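You operate a simulated robot arm through the tools that you are given. There is no shell and no other tool. Be economical: measure what you need, move in short steps, check, and stop when the job is done.

Carry out the task below with a simulated robot arm. There is one attempt and no reset: what you move stays moved.

TASK
Pull the large press slide open.
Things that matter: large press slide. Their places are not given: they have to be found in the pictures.

It is judged by the outcome, as a careful person would: the job done as asked, and still so three seconds after it is handed in. It fails if anything else is knocked over, pushed out of place, dropped, spilled or broken.

THE ROBOT
A 7-joint arm with a two-finger parallel gripper, fixed in place. Base frame: the origin is at the foot of the arm, x ahead of it, y to its left, z up; the work surface is at about z = 850. Lengths are in mm, angles in degrees, forces in N, time in s.
With the tool pointing down near the work surface it reaches from about 240 to 680 mm from the base axis. Its first joint turns from -66.0 to 66.0 degrees. Payload 2.4 kg.
Tool frame: the origin (TCP) lies between the finger pads and is the grasp point; the fingertips stand 30 mm ahead of it; z points along the fingers, y is the line along which they close. The gripper opens to 94 mm. The fingers are 28 mm wide and 10 mm thick; the gripper's body (50 by 96 mm) begins 55 mm behind the TCP.
Orientation is told as [roll, pitch, yaw] about the base's x, y, z axes, in that order, counted from this pose: with the fingers straight down and closing along the base's y, the tool's x points along the base's -x, its y along +y and its z along -z.

THE INTERFACE
- The arm moves only by the tool send_rows. Its arguments are lists of equal length, an entry for each row: "dr": the turn, a rotation vector about the tool's x, y, z in degrees, a list of three; "translation": the shift along the tool's x, y, z in mm, a list of three; "jaw": the closure, from 0 (fully open) to 1 (shut). In form: {"dr": [[rx, ry, rz], ...], "translation": [[tx, ty, tz], ...], "jaw": [jaw, ...]}. A call has 1 to 10 rows; each row is the pose to reach, as a shift and turn from the pose commanded when the call began, along the tool's axes at that moment. A row lasts 0.2 s, in which the tool goes at most 50 mm and 8.6 degrees; a call with a longer step from one row to the next is refused whole, and so is a gripper value outside its range. A pose out of reach is approached as far as the arm can. The call stops where the force on the tool passes 40 N (or 10 N more than at its start, if that is more) or the arm is blocked; 0.2 s more then pass. The fingers move at their own pace (about 153 mm/s each) and stop on an object; they squeeze with about 43 N. The grip force told is the motor's: it shows also when the fingers shut on nothing. Time passes only in rows, and 0.2 s behind the last, so rows that repeat a pose let the fingers close. It gives the time, the measured TCP pose, the force on the tool (base axes), the opening and the grip force at its end, in the units of the frame above (readings bear some noise).
- Cameras (640 x 400 px; columns grow to the right, rows downward): "scene" is fixed at [45.3, 469.4, 1459.2]; the picture's right is [-0.64, -0.77, 0.00], its down [-0.39, 0.32, -0.86] and it looks along [0.66, -0.55, -0.50] (base axes); focal length 327 px, centre (320, 200). "wrist" rides on the gripper at [-37, 0, -58] in the tool frame; the picture's right is [0.00, -1.00, 0.00], its down [0.97, 0.00, -0.24] and it looks along [0.24, 0.00, 0.97] (tool axes); focal length 218 px, centre (320, 200).
- get_image(camera): a new picture of that camera. No time passes.
- point_at(camera, pixels): there is no depth. For up to 12 entries [column, row, z] of the newest picture of that camera ("zoom" is the newest enlarged one), the place [x, y] in the base frame at which the ray of that pixel passes the height z, good to about 2 mm, but the place of the scene camera against the robot may be out by one fixed shift of up to 25 mm in any direction. No time passes.
- inspect(camera, box): a new picture of the part [left, top, right, bottom] of that camera's present view, enlarged. No time passes.
- job_done(): hands the job in; it is judged then, once.

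Work in short steps. Measure before you move; look again where a grasp or a placing could have gone wrong, and mend it. You have 60 turns and 30 pictures in all, the two below and enlarged ones among them. Open the gripper and draw the arm clear of the work before you hand the job in, unless the task says otherwise; then end with one line.

The tools are called by a JSON object that holds its "name" and its "arguments". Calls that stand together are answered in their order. send_rows: Moves the arm, as the interface text tells. Its arguments: {"type":"object","properties":{"dr":{"type":"array"},"translation":{"type":"array"},"jaw":{"type":"array"}},"required":["dr","translation","jaw"]} The other tools are called the same way: get_image (camera) takes a picture; point_at (camera, pixels) gives the place at which the rays of pixels pass given heights; inspect (camera, box) takes an enlarged picture of a part of a camera's view; job_done () hands the job in.

At the start:

```text
t: 0.0
tcp_pos: [474.1, 24.7, 1118.1]
tcp_rot: [0.1, 0.0, -0.1]
ft_force: [-0.2, -0.6, -0.8]
width: 94.0
grasp_force: 0.1
```

scene: 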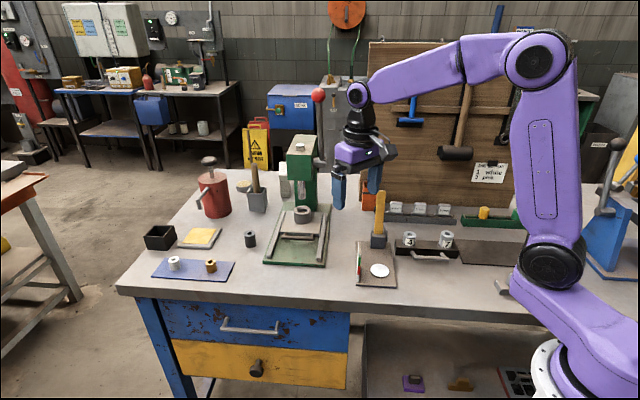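
wrist: 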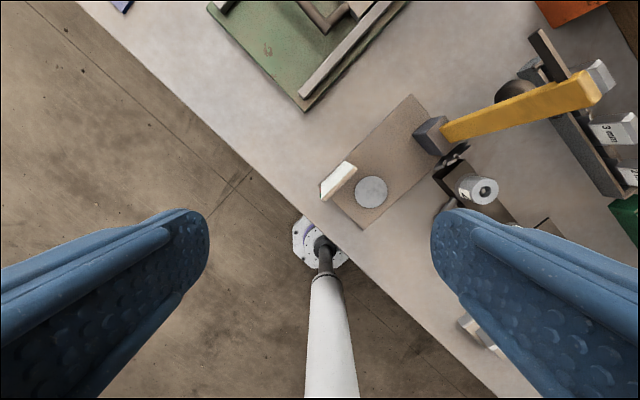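

I'll enlarge the press area and the handle areas to identify the slide.

{"name": "inspect", "arguments": {"camera": "scene", "box": [240, 130, 400, 290]}}

{"name": "inspect", "arguments": {"camera": "scene", "box": [350, 180, 550, 305]}}

```text
2.50 times, centred on (320, 210) of scene
```

zoom: 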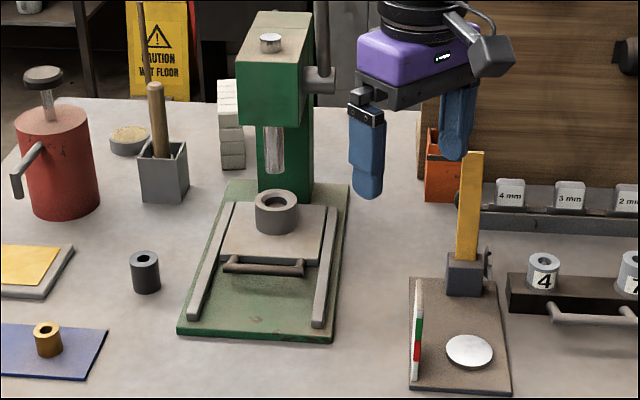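

```text
3.20 times, centred on (450, 242) of scene
```

zoom: 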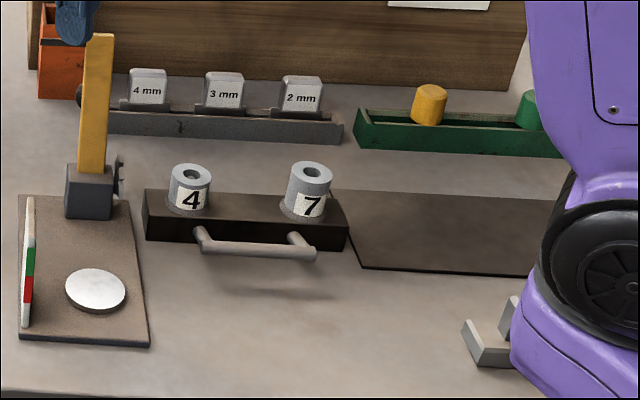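

The press (green, scene ~(300,215)) has a grey plate between two rails with a bar handle at about (298,237) and a ring on it. I measure positions.

{"name": "point_at", "arguments": {"camera": "scene", "pixels": [[270, 256, 865], [283.2, 212, 865], [319.2, 258.8, 865], [324.8, 213.2, 865], [284, 236, 880], [312, 237.6, 880], [300, 215, 880], [264, 263, 850], [325, 267, 850], [298, 160, 950]]}}

```text
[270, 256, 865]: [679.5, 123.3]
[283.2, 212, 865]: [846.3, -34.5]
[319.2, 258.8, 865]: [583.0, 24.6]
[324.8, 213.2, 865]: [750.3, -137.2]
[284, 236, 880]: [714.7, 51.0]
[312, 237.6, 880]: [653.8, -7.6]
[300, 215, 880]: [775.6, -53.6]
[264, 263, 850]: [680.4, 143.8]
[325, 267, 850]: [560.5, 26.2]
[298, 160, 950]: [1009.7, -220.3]
```

Handle is near (684,22), pull direction about (-0.72,0.69). I turn the gripper by ~46° and approach a viewing pose, short of the press.

{"name": "send_rows", "arguments": {"dr": [[0, 0, -8], [0, 0, -16], [0, 0, -24], [0, 0, -32], [0, 0, -40], [0, 0, -46]], "translation": [[-18, 4, 5], [-36, 8, 10], [-54, 12, 15], [-72, 16, 20], [-90, 20, 25], [-106, 25, 30]], "jaw": [0, 0, 0, 0, 0, 0]}}

{"name": "get_image", "arguments": {"camera": "wrist"}}

```text
t: 1.4
tcp_pos: [580.2, 50.3, 1089.5]
tcp_rot: [0.0, 0.0, 46.2]
ft_force: [0.1, 0.4, 0.3]
width: 94.0
grasp_force: 0.1
```

```text
25 pictures are left
```

wrist: 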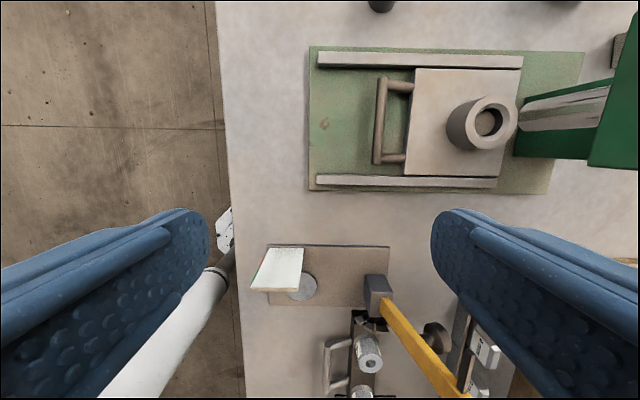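

The wrist view clearly shows the bar at column ~379, rows 80–162, with a gap to the plate edge at ~412. I measure it.

{"name": "point_at", "arguments": {"camera": "wrist", "pixels": [[382, 82, 880], [377, 160, 880], [379, 120, 880], [379, 120, 865], [416, 70, 870], [405, 172, 870], [318, 60, 865], [318, 180, 865], [522, 63, 865], [488, 122, 910]]}}

{"name": "inspect", "arguments": {"camera": "wrist", "box": [300, 30, 540, 200]}}

{"name": "inspect", "arguments": {"camera": "scene", "box": [260, 190, 340, 270]}}

```text
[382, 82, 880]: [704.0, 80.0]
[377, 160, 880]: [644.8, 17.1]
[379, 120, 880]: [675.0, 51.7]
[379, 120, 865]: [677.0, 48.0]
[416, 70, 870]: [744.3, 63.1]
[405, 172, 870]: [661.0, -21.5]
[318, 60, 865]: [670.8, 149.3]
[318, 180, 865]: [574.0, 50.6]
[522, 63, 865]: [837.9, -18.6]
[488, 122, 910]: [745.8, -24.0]
```

```text
2.35 times, centred on (420, 115) of wrist
```

zoom: 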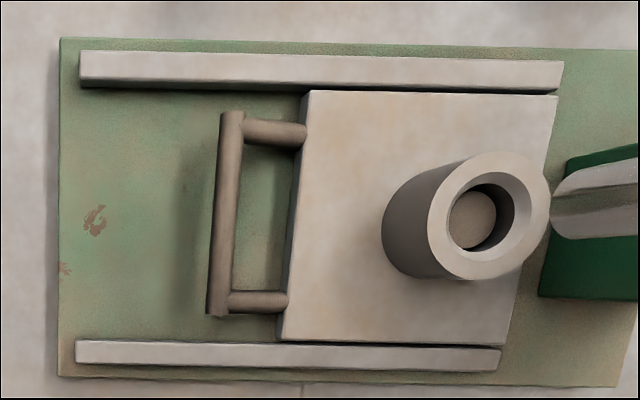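

```text
5.00 times, centred on (300, 230) of scene
```

zoom: 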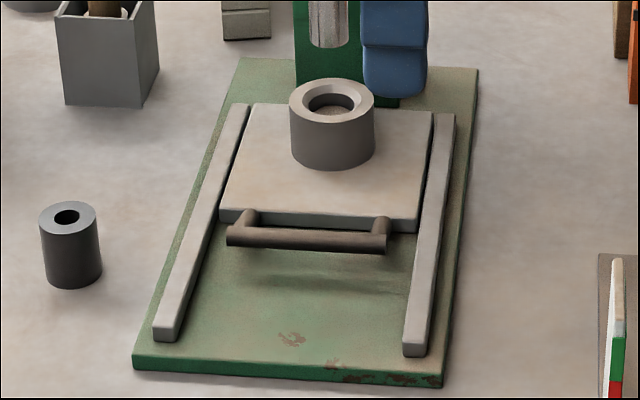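

Bar centre ≈ (675,51) if its height is ~880. I move above it and partially close the jaw to ~34 mm, then look again for parallax.

{"name": "send_rows", "arguments": {"dr": [[0, 0, 0], [0, 0, 0], [0, 0, 0], [0, 0, 0], [0, 0, 0]], "translation": [[-22, -22, 10], [-44, -45, 30], [-66, -68, 50], [-66, -68, 80], [-66, -68, 108]], "jaw": [0.3, 0.5, 0.64, 0.64, 0.64]}}

{"name": "get_image", "arguments": {"camera": "wrist"}}

{"name": "get_image", "arguments": {"camera": "scene"}}

```text
t: 2.6
tcp_pos: [675.6, 51.2, 981.3]
tcp_rot: [0.0, 0.0, 46.0]
ft_force: [0.1, -1.2, 0.0]
width: 33.7
grasp_force: 0.1
```

```text
22 pictures are left
```

wrist: 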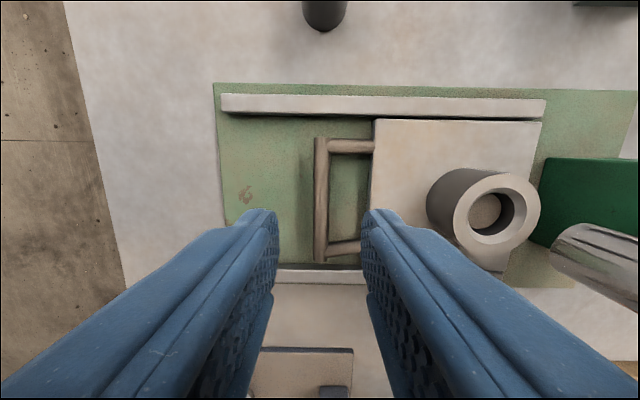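

```text
21 pictures are left
```

scene: 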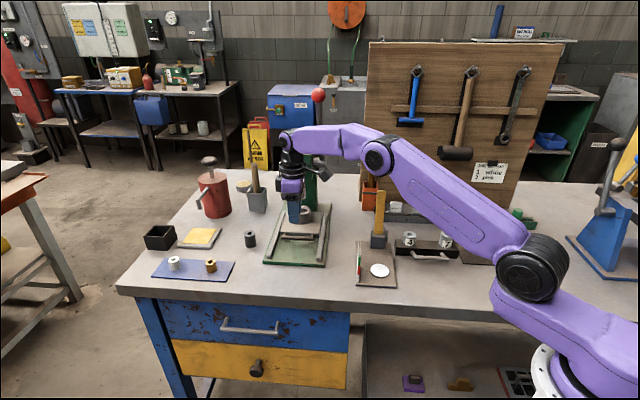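

Bar now at column ~321, rows 140–258 (zero offset across the jaw). I compare its place at several heights with the previous ray to get its height.

{"name": "point_at", "arguments": {"camera": "wrist", "pixels": [[321, 142, 870], [321, 142, 880], [321, 142, 890], [321, 254, 870], [321, 254, 880], [321, 254, 890], [376, 125, 875], [371, 210, 875], [321, 199, 880]]}}

```text
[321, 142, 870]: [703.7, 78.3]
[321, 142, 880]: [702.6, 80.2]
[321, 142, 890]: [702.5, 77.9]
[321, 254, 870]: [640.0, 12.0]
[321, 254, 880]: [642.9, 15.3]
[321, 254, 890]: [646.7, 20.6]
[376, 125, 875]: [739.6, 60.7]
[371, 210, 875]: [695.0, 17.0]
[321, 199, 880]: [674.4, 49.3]
```

Bar is at z≈880, centred at (673,48), gap to the plate ~40 mm; the fingers straddle it. I descend to TCP z≈898.

{"name": "send_rows", "arguments": {"dr": [[0, 0, 0], [0, 0, 0], [0, 0, 0], [0, 0, 0]], "translation": [[2, 0, 25], [3, 0, 50], [3, 0, 70], [3, 0, 83]], "jaw": [0.64, 0.64, 0.64, 0.64]}}

{"name": "get_image", "arguments": {"camera": "wrist"}}

{"name": "inspect", "arguments": {"camera": "scene", "box": [240, 170, 360, 280]}}

```text
t: 3.6
tcp_pos: [671.8, 49.9, 897.1]
tcp_rot: [0.0, 0.0, 46.0]
ft_force: [0.1, -0.6, -0.2]
width: 34.0
grasp_force: 0.0
```

```text
20 pictures are left
```

wrist: 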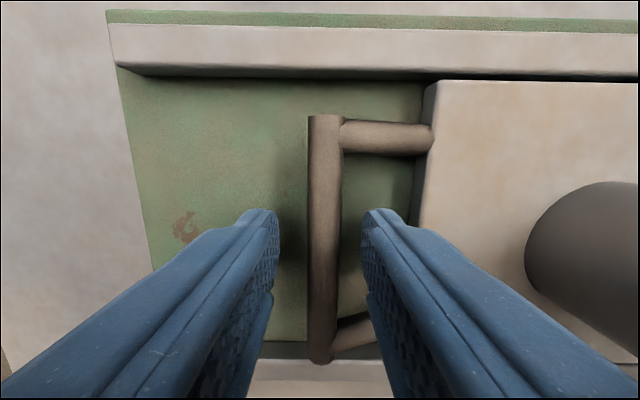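

```text
3.64 times, centred on (300, 225) of scene
```

zoom: 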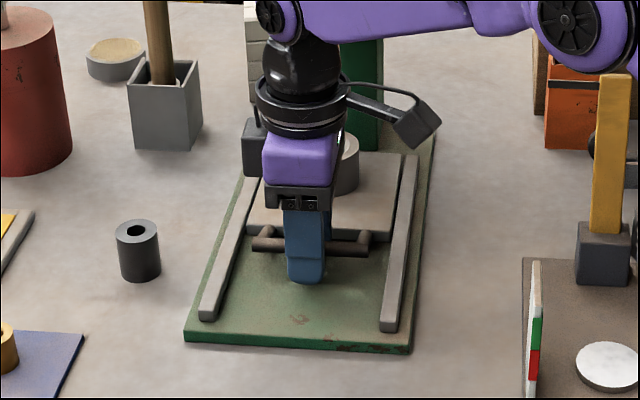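

Fingers straddle the bar. I close on it.

{"name": "send_rows", "arguments": {"dr": [[0, 0, 0], [0, 0, 0], [0, 0, 0]], "translation": [[0, 0, 0], [0, 0, 0], [0, 0, 0]], "jaw": [0.85, 1, 1]}}

```text
t: 4.4
tcp_pos: [673.5, 48.3, 896.6]
tcp_rot: [0.0, -0.1, 45.8]
ft_force: [3.6, -0.5, -3.0]
width: 11.7
grasp_force: 45.2
```

Gripped (11.7 mm). I pull gently along the rails (tool +y) about 40 mm.

{"name": "send_rows", "arguments": {"dr": [[0, 0, 0], [0, 0, 0], [0, 0, 0], [0, 0, 0], [0, 0, 0], [0, 0, 0], [0, 0, 0]], "translation": [[0, 3, 0], [0, 8, 0], [-0.2, 15, 0], [-0.3, 22, 0], [-0.5, 29, 0], [-0.6, 36, 0], [-0.7, 40, 0]], "jaw": [1, 1, 1, 1, 1, 1, 1]}}

{"name": "get_image", "arguments": {"camera": "wrist"}}

```text
t: 6.0
tcp_pos: [644.5, 76.9, 897.0]
tcp_rot: [0.0, 0.0, 46.0]
ft_force: [3.1, 0.6, -6.3]
width: 12.0
grasp_force: 45.3
```

```text
18 pictures are left
```

wrist: 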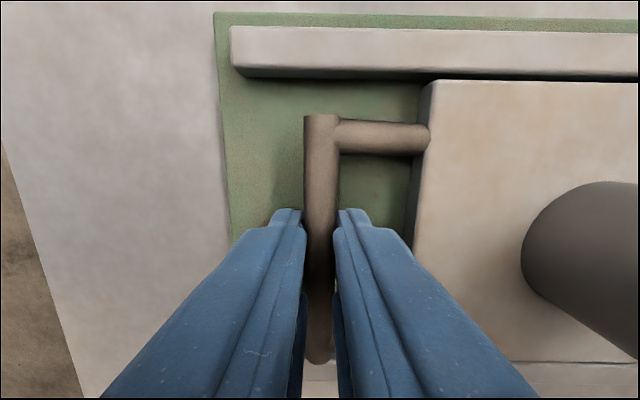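

The slide moves with the ring in place; rail ends are ~60 mm ahead of the plate. I pull a further 40 mm.

{"name": "send_rows", "arguments": {"dr": [[0, 0, 0], [0, 0, 0], [0, 0, 0], [0, 0, 0], [0, 0, 0], [0, 0, 0], [0, 0, 0]], "translation": [[0, 3, 0], [0, 8, 0], [-0.2, 15, 0], [-0.3, 22, 0], [-0.5, 29, 0], [-0.6, 36, 0], [-0.7, 40, 0]], "jaw": [1, 1, 1, 1, 1, 1, 1]}}

{"name": "get_image", "arguments": {"camera": "wrist"}}

{"name": "inspect", "arguments": {"camera": "scene", "box": [240, 170, 360, 280]}}

```text
t: 7.6
tcp_pos: [616.8, 104.9, 897.0]
tcp_rot: [0.0, -0.1, 46.0]
ft_force: [3.2, 0.7, -9.8]
width: 12.0
grasp_force: 45.0
```

```text
17 pictures are left
```

wrist: 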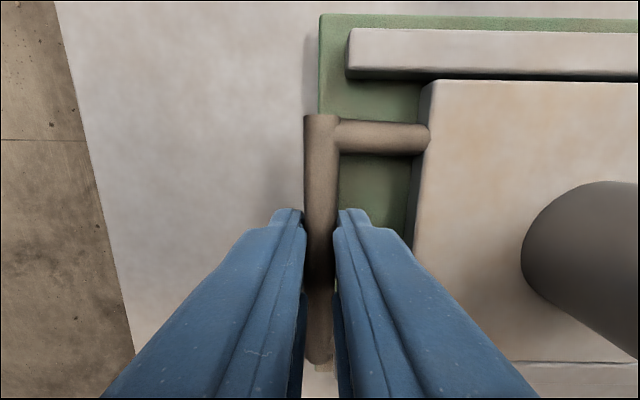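

```text
3.64 times, centred on (300, 225) of scene
```

zoom: 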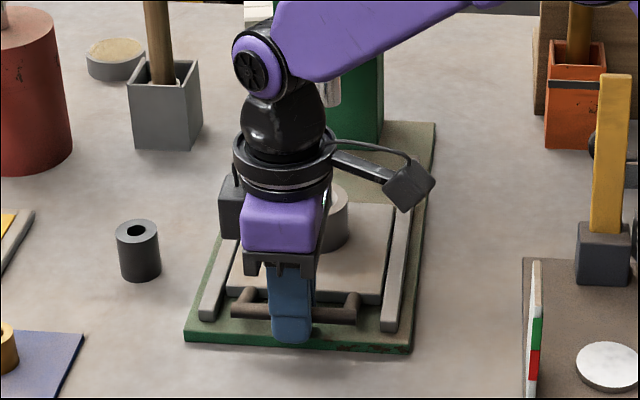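

80 mm open, no end stop felt yet; ~26 mm of rail remains. I go on in small increments, watching force.

{"name": "send_rows", "arguments": {"dr": [[0, 0, 0], [0, 0, 0], [0, 0, 0], [0, 0, 0], [0, 0, 0]], "translation": [[0, 3, 0.3], [0, 7, 0.5], [-0.2, 11, 0.5], [-0.3, 14, 0.5], [-0.3, 16, 0.5]], "jaw": [1, 1, 1, 1, 1]}}

```text
t: 8.8
tcp_pos: [605.1, 115.6, 898.1]
tcp_rot: [0.0, 0.0, 46.0]
ft_force: [1.6, 1.1, -4.8]
width: 11.7
grasp_force: 44.8
```

{"name": "get_image", "arguments": {"camera": "wrist"}}

```text
15 pictures are left
```

wrist: 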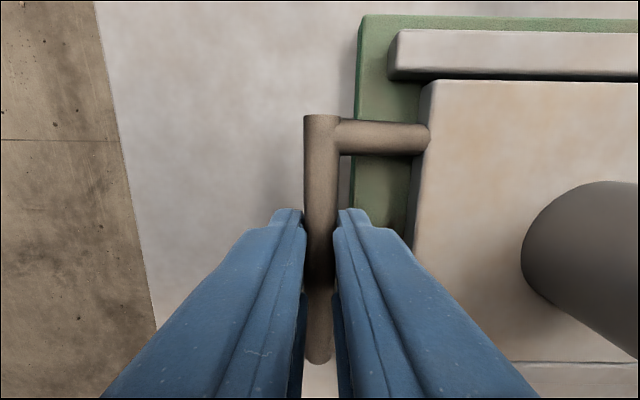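

Plate front is ~11 mm short of the rail ends, still sliding freely. I pull 10 mm more, slowly.

{"name": "send_rows", "arguments": {"dr": [[0, 0, 0], [0, 0, 0], [0, 0, 0], [0, 0, 0], [0, 0, 0]], "translation": [[0, 2, 0], [0, 4, 0], [-0.1, 6, 0], [-0.2, 8, 0], [-0.2, 10, 0]], "jaw": [1, 1, 1, 1, 1]}}

{"name": "get_image", "arguments": {"camera": "wrist"}}

```text
t: 10.0
tcp_pos: [597.4, 123.6, 897.4]
tcp_rot: [-0.1, 0.0, 45.9]
ft_force: [0.3, -0.8, 1.9]
width: 11.9
grasp_force: 45.2
```

```text
14 pictures are left
```

wrist: 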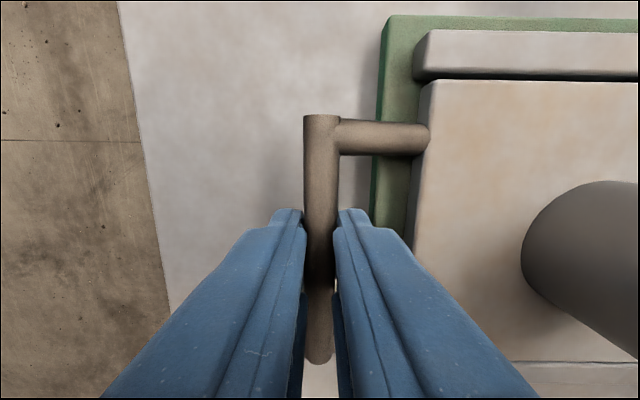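

Flush with the rail ends, no stop yet; the plate is still fully supported by the base. I feel for the stop with a further cautious 14 mm.

{"name": "send_rows", "arguments": {"dr": [[0, 0, 0], [0, 0, 0], [0, 0, 0], [0, 0, 0], [0, 0, 0], [0, 0, 0], [0, 0, 0]], "translation": [[0, 2, 0], [0, 4, 0], [-0.1, 6, 0], [-0.2, 8, 0], [-0.2, 10, 0], [-0.2, 12, 0], [-0.2, 14, 0]], "jaw": [1, 1, 1, 1, 1, 1, 1]}}

{"name": "get_image", "arguments": {"camera": "wrist"}}

{"name": "inspect", "arguments": {"camera": "scene", "box": [240, 170, 360, 280]}}

```text
t: 11.6
tcp_pos: [587.9, 132.6, 897.6]
tcp_rot: [-0.1, 0.0, 46.0]
ft_force: [7.4, -1.2, 3.7]
width: 11.6
grasp_force: 45.3
```

```text
13 pictures are left
```

wrist: 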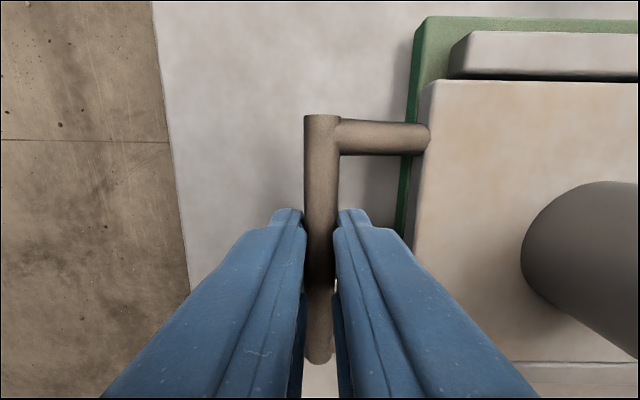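

```text
3.64 times, centred on (300, 225) of scene
```

zoom: 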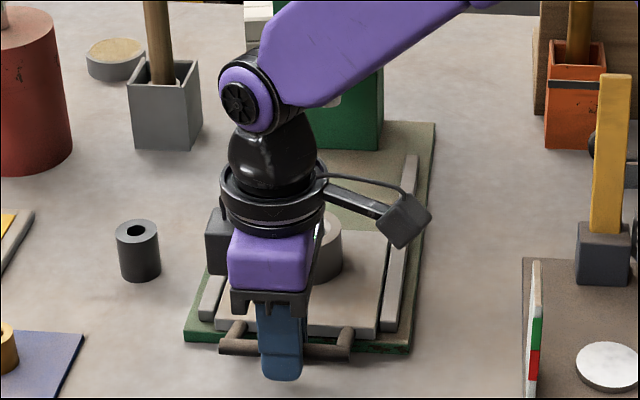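

~120 mm open and the pull force has begun to rise, maybe the stop. One short test of 4 mm.

{"name": "send_rows", "arguments": {"dr": [[0, 0, 0], [0, 0, 0], [0, 0, 0]], "translation": [[0, 1.5, 0], [0, 3, 0], [0, 4, 0]], "jaw": [1, 1, 1]}}

```text
t: 12.4
tcp_pos: [588.2, 132.5, 897.5]
tcp_rot: [-0.2, -0.3, 45.8]
ft_force: [31.6, -11.0, -7.9]
width: 11.6
grasp_force: 45.1
```

The tool did not move and the force rose to ~33 N: that is the end stop. I relax the command, open the jaw slightly, then raise straight up.

{"name": "send_rows", "arguments": {"dr": [[0, 0, 0], [0, 0, 0], [0, 0, 0], [0, 0, 0]], "translation": [[0, -3, 0], [0, -4, 0], [0, -4, 0], [0, -4, 0]], "jaw": [1, 1, 0.68, 0.68]}}

{"name": "get_image", "arguments": {"camera": "wrist"}}

```text
t: 13.4
tcp_pos: [586.1, 134.3, 897.0]
tcp_rot: [0.2, 0.0, 46.1]
ft_force: [-0.7, -0.1, 0.4]
width: 30.1
grasp_force: 0.1
```

```text
11 pictures are left
```

wrist: 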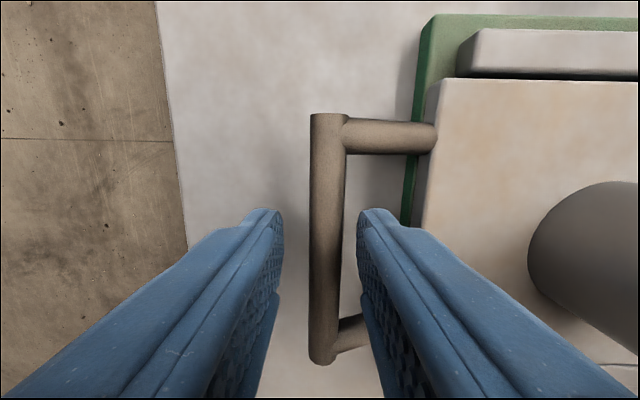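

Fingers are clear of the bar on both sides. I rise straight up, then back towards the arm.

{"name": "send_rows", "arguments": {"dr": [[0, 0, 0], [0, 0, 0], [0, 0, 0], [0, 0, 0], [0, 0, 0], [0, 0, 0], [0, 0, 0], [0, 0, 0]], "translation": [[0, -3, -20], [0, -3, -50], [0, -3, -90], [0, -3, -130], [0, -3, -170], [20, 10, -200], [50, 20, -215], [80, 40, -220]], "jaw": [0.68, 0.68, 0.68, 0.6, 0.4, 0, 0, 0]}}

{"name": "get_image", "arguments": {"camera": "scene"}}

{"name": "get_image", "arguments": {"camera": "wrist"}}

```text
t: 15.2
tcp_pos: [503.4, 103.8, 1118.3]
tcp_rot: [0.0, 0.0, 46.0]
ft_force: [-0.7, -1.0, -0.5]
width: 93.7
grasp_force: 0.0
```

```text
10 pictures are left
```

scene: 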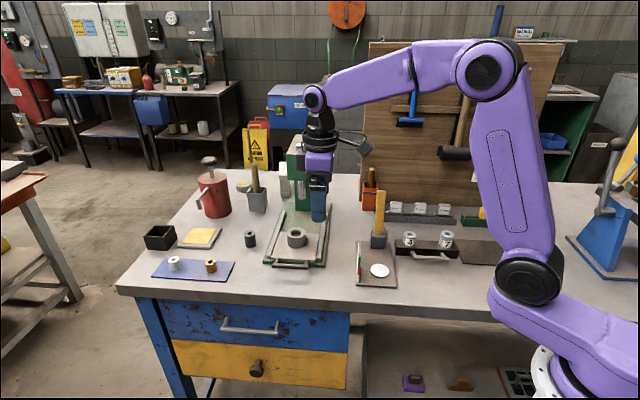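

```text
9 pictures are left
```

wrist: 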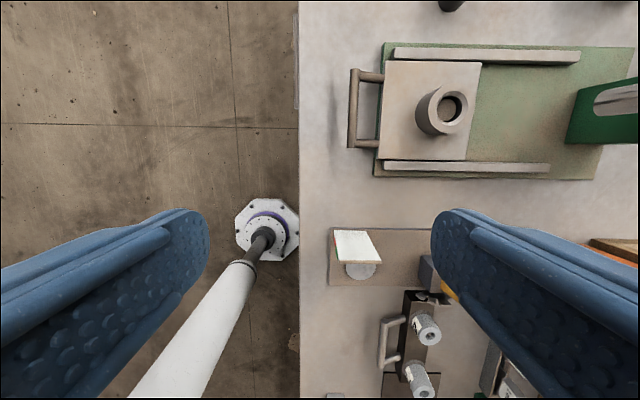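

The slide is fully open with the ring in place. I check the right side to be sure no larger press is meant.

{"name": "inspect", "arguments": {"camera": "scene", "box": [500, 100, 640, 300]}}

{"name": "inspect", "arguments": {"camera": "scene", "box": [120, 150, 340, 290]}}

```text
2.00 times, centred on (570, 200) of scene
```

zoom: 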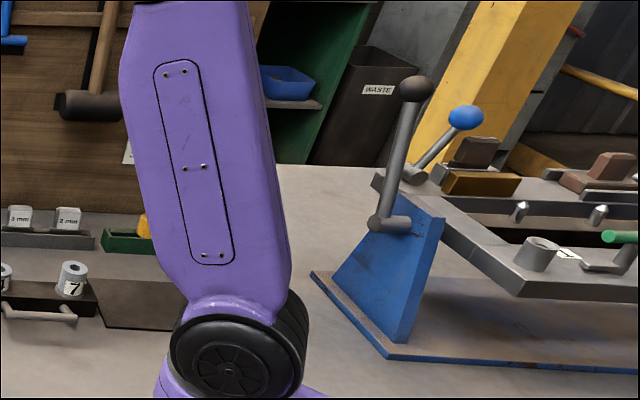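

```text
2.86 times, centred on (230, 220) of scene
```

zoom: 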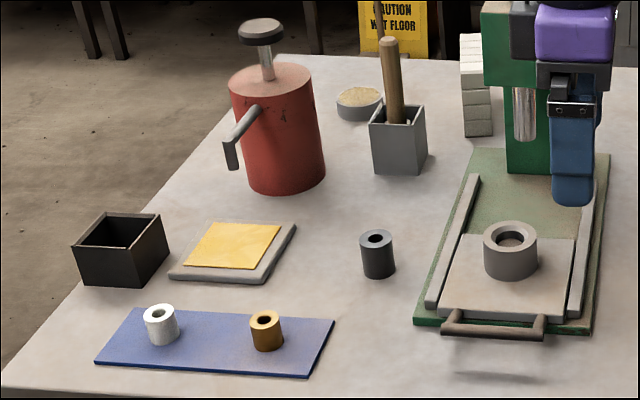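

The blue fixture at right (scene ~(610,230)) has levers and a rail; I swing there, high up, for one look to rule it out.

{"name": "point_at", "arguments": {"camera": "scene", "pixels": [[595, 278, 850], [605, 265, 930], [590, 190, 1000]]}}

{"name": "send_rows", "arguments": {"dr": [[0, 0, 8], [0, 0, 16], [0, 0, 24], [0, 0, 32], [0, 0, 40], [0, 0, 46], [0, 0, 46], [0, 0, 46], [0, 0, 46]], "translation": [[25, -20, -20], [50, -40, -40], [75, -60, -60], [100, -80, -80], [120, -105, -80], [140, -130, -80], [160, -155, -80], [180, -180, -80], [190, -200, -80]], "jaw": [0, 0, 0, 0, 0, 0, 0, 0, 0]}}

{"name": "get_image", "arguments": {"camera": "wrist"}}

```text
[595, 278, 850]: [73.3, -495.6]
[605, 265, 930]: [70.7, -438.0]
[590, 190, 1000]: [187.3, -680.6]
```

```text
t: 17.2
tcp_pos: [516.2, -172.2, 1198.1]
tcp_rot: [0.0, 0.0, -0.1]
ft_force: [0.0, 0.3, 0.5]
width: 94.0
grasp_force: 0.1
```

```text
6 pictures are left
```

wrist: 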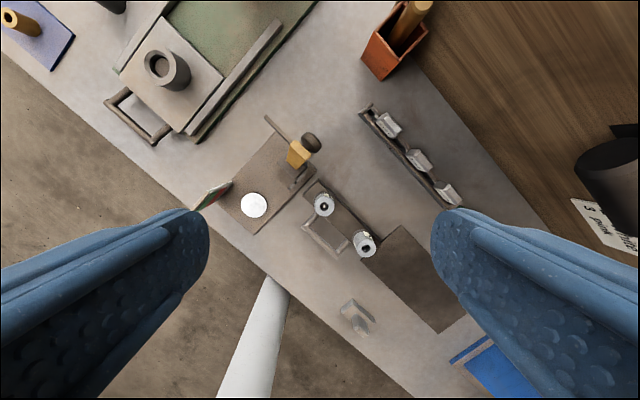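

The blue fixture is beyond the arm's reach and has no slide with a pull handle. The green press's slide stays open, nothing else has moved, and the arm is clear with the gripper open, so I hand in.

{"name": "job_done", "arguments": {}}

```text
The job is handed in.
```

I pulled the green press's slide open about 120 mm, until it met its end stop. The ring stayed in place on the slide, nothing else moved, and the arm is clear with the gripper open.
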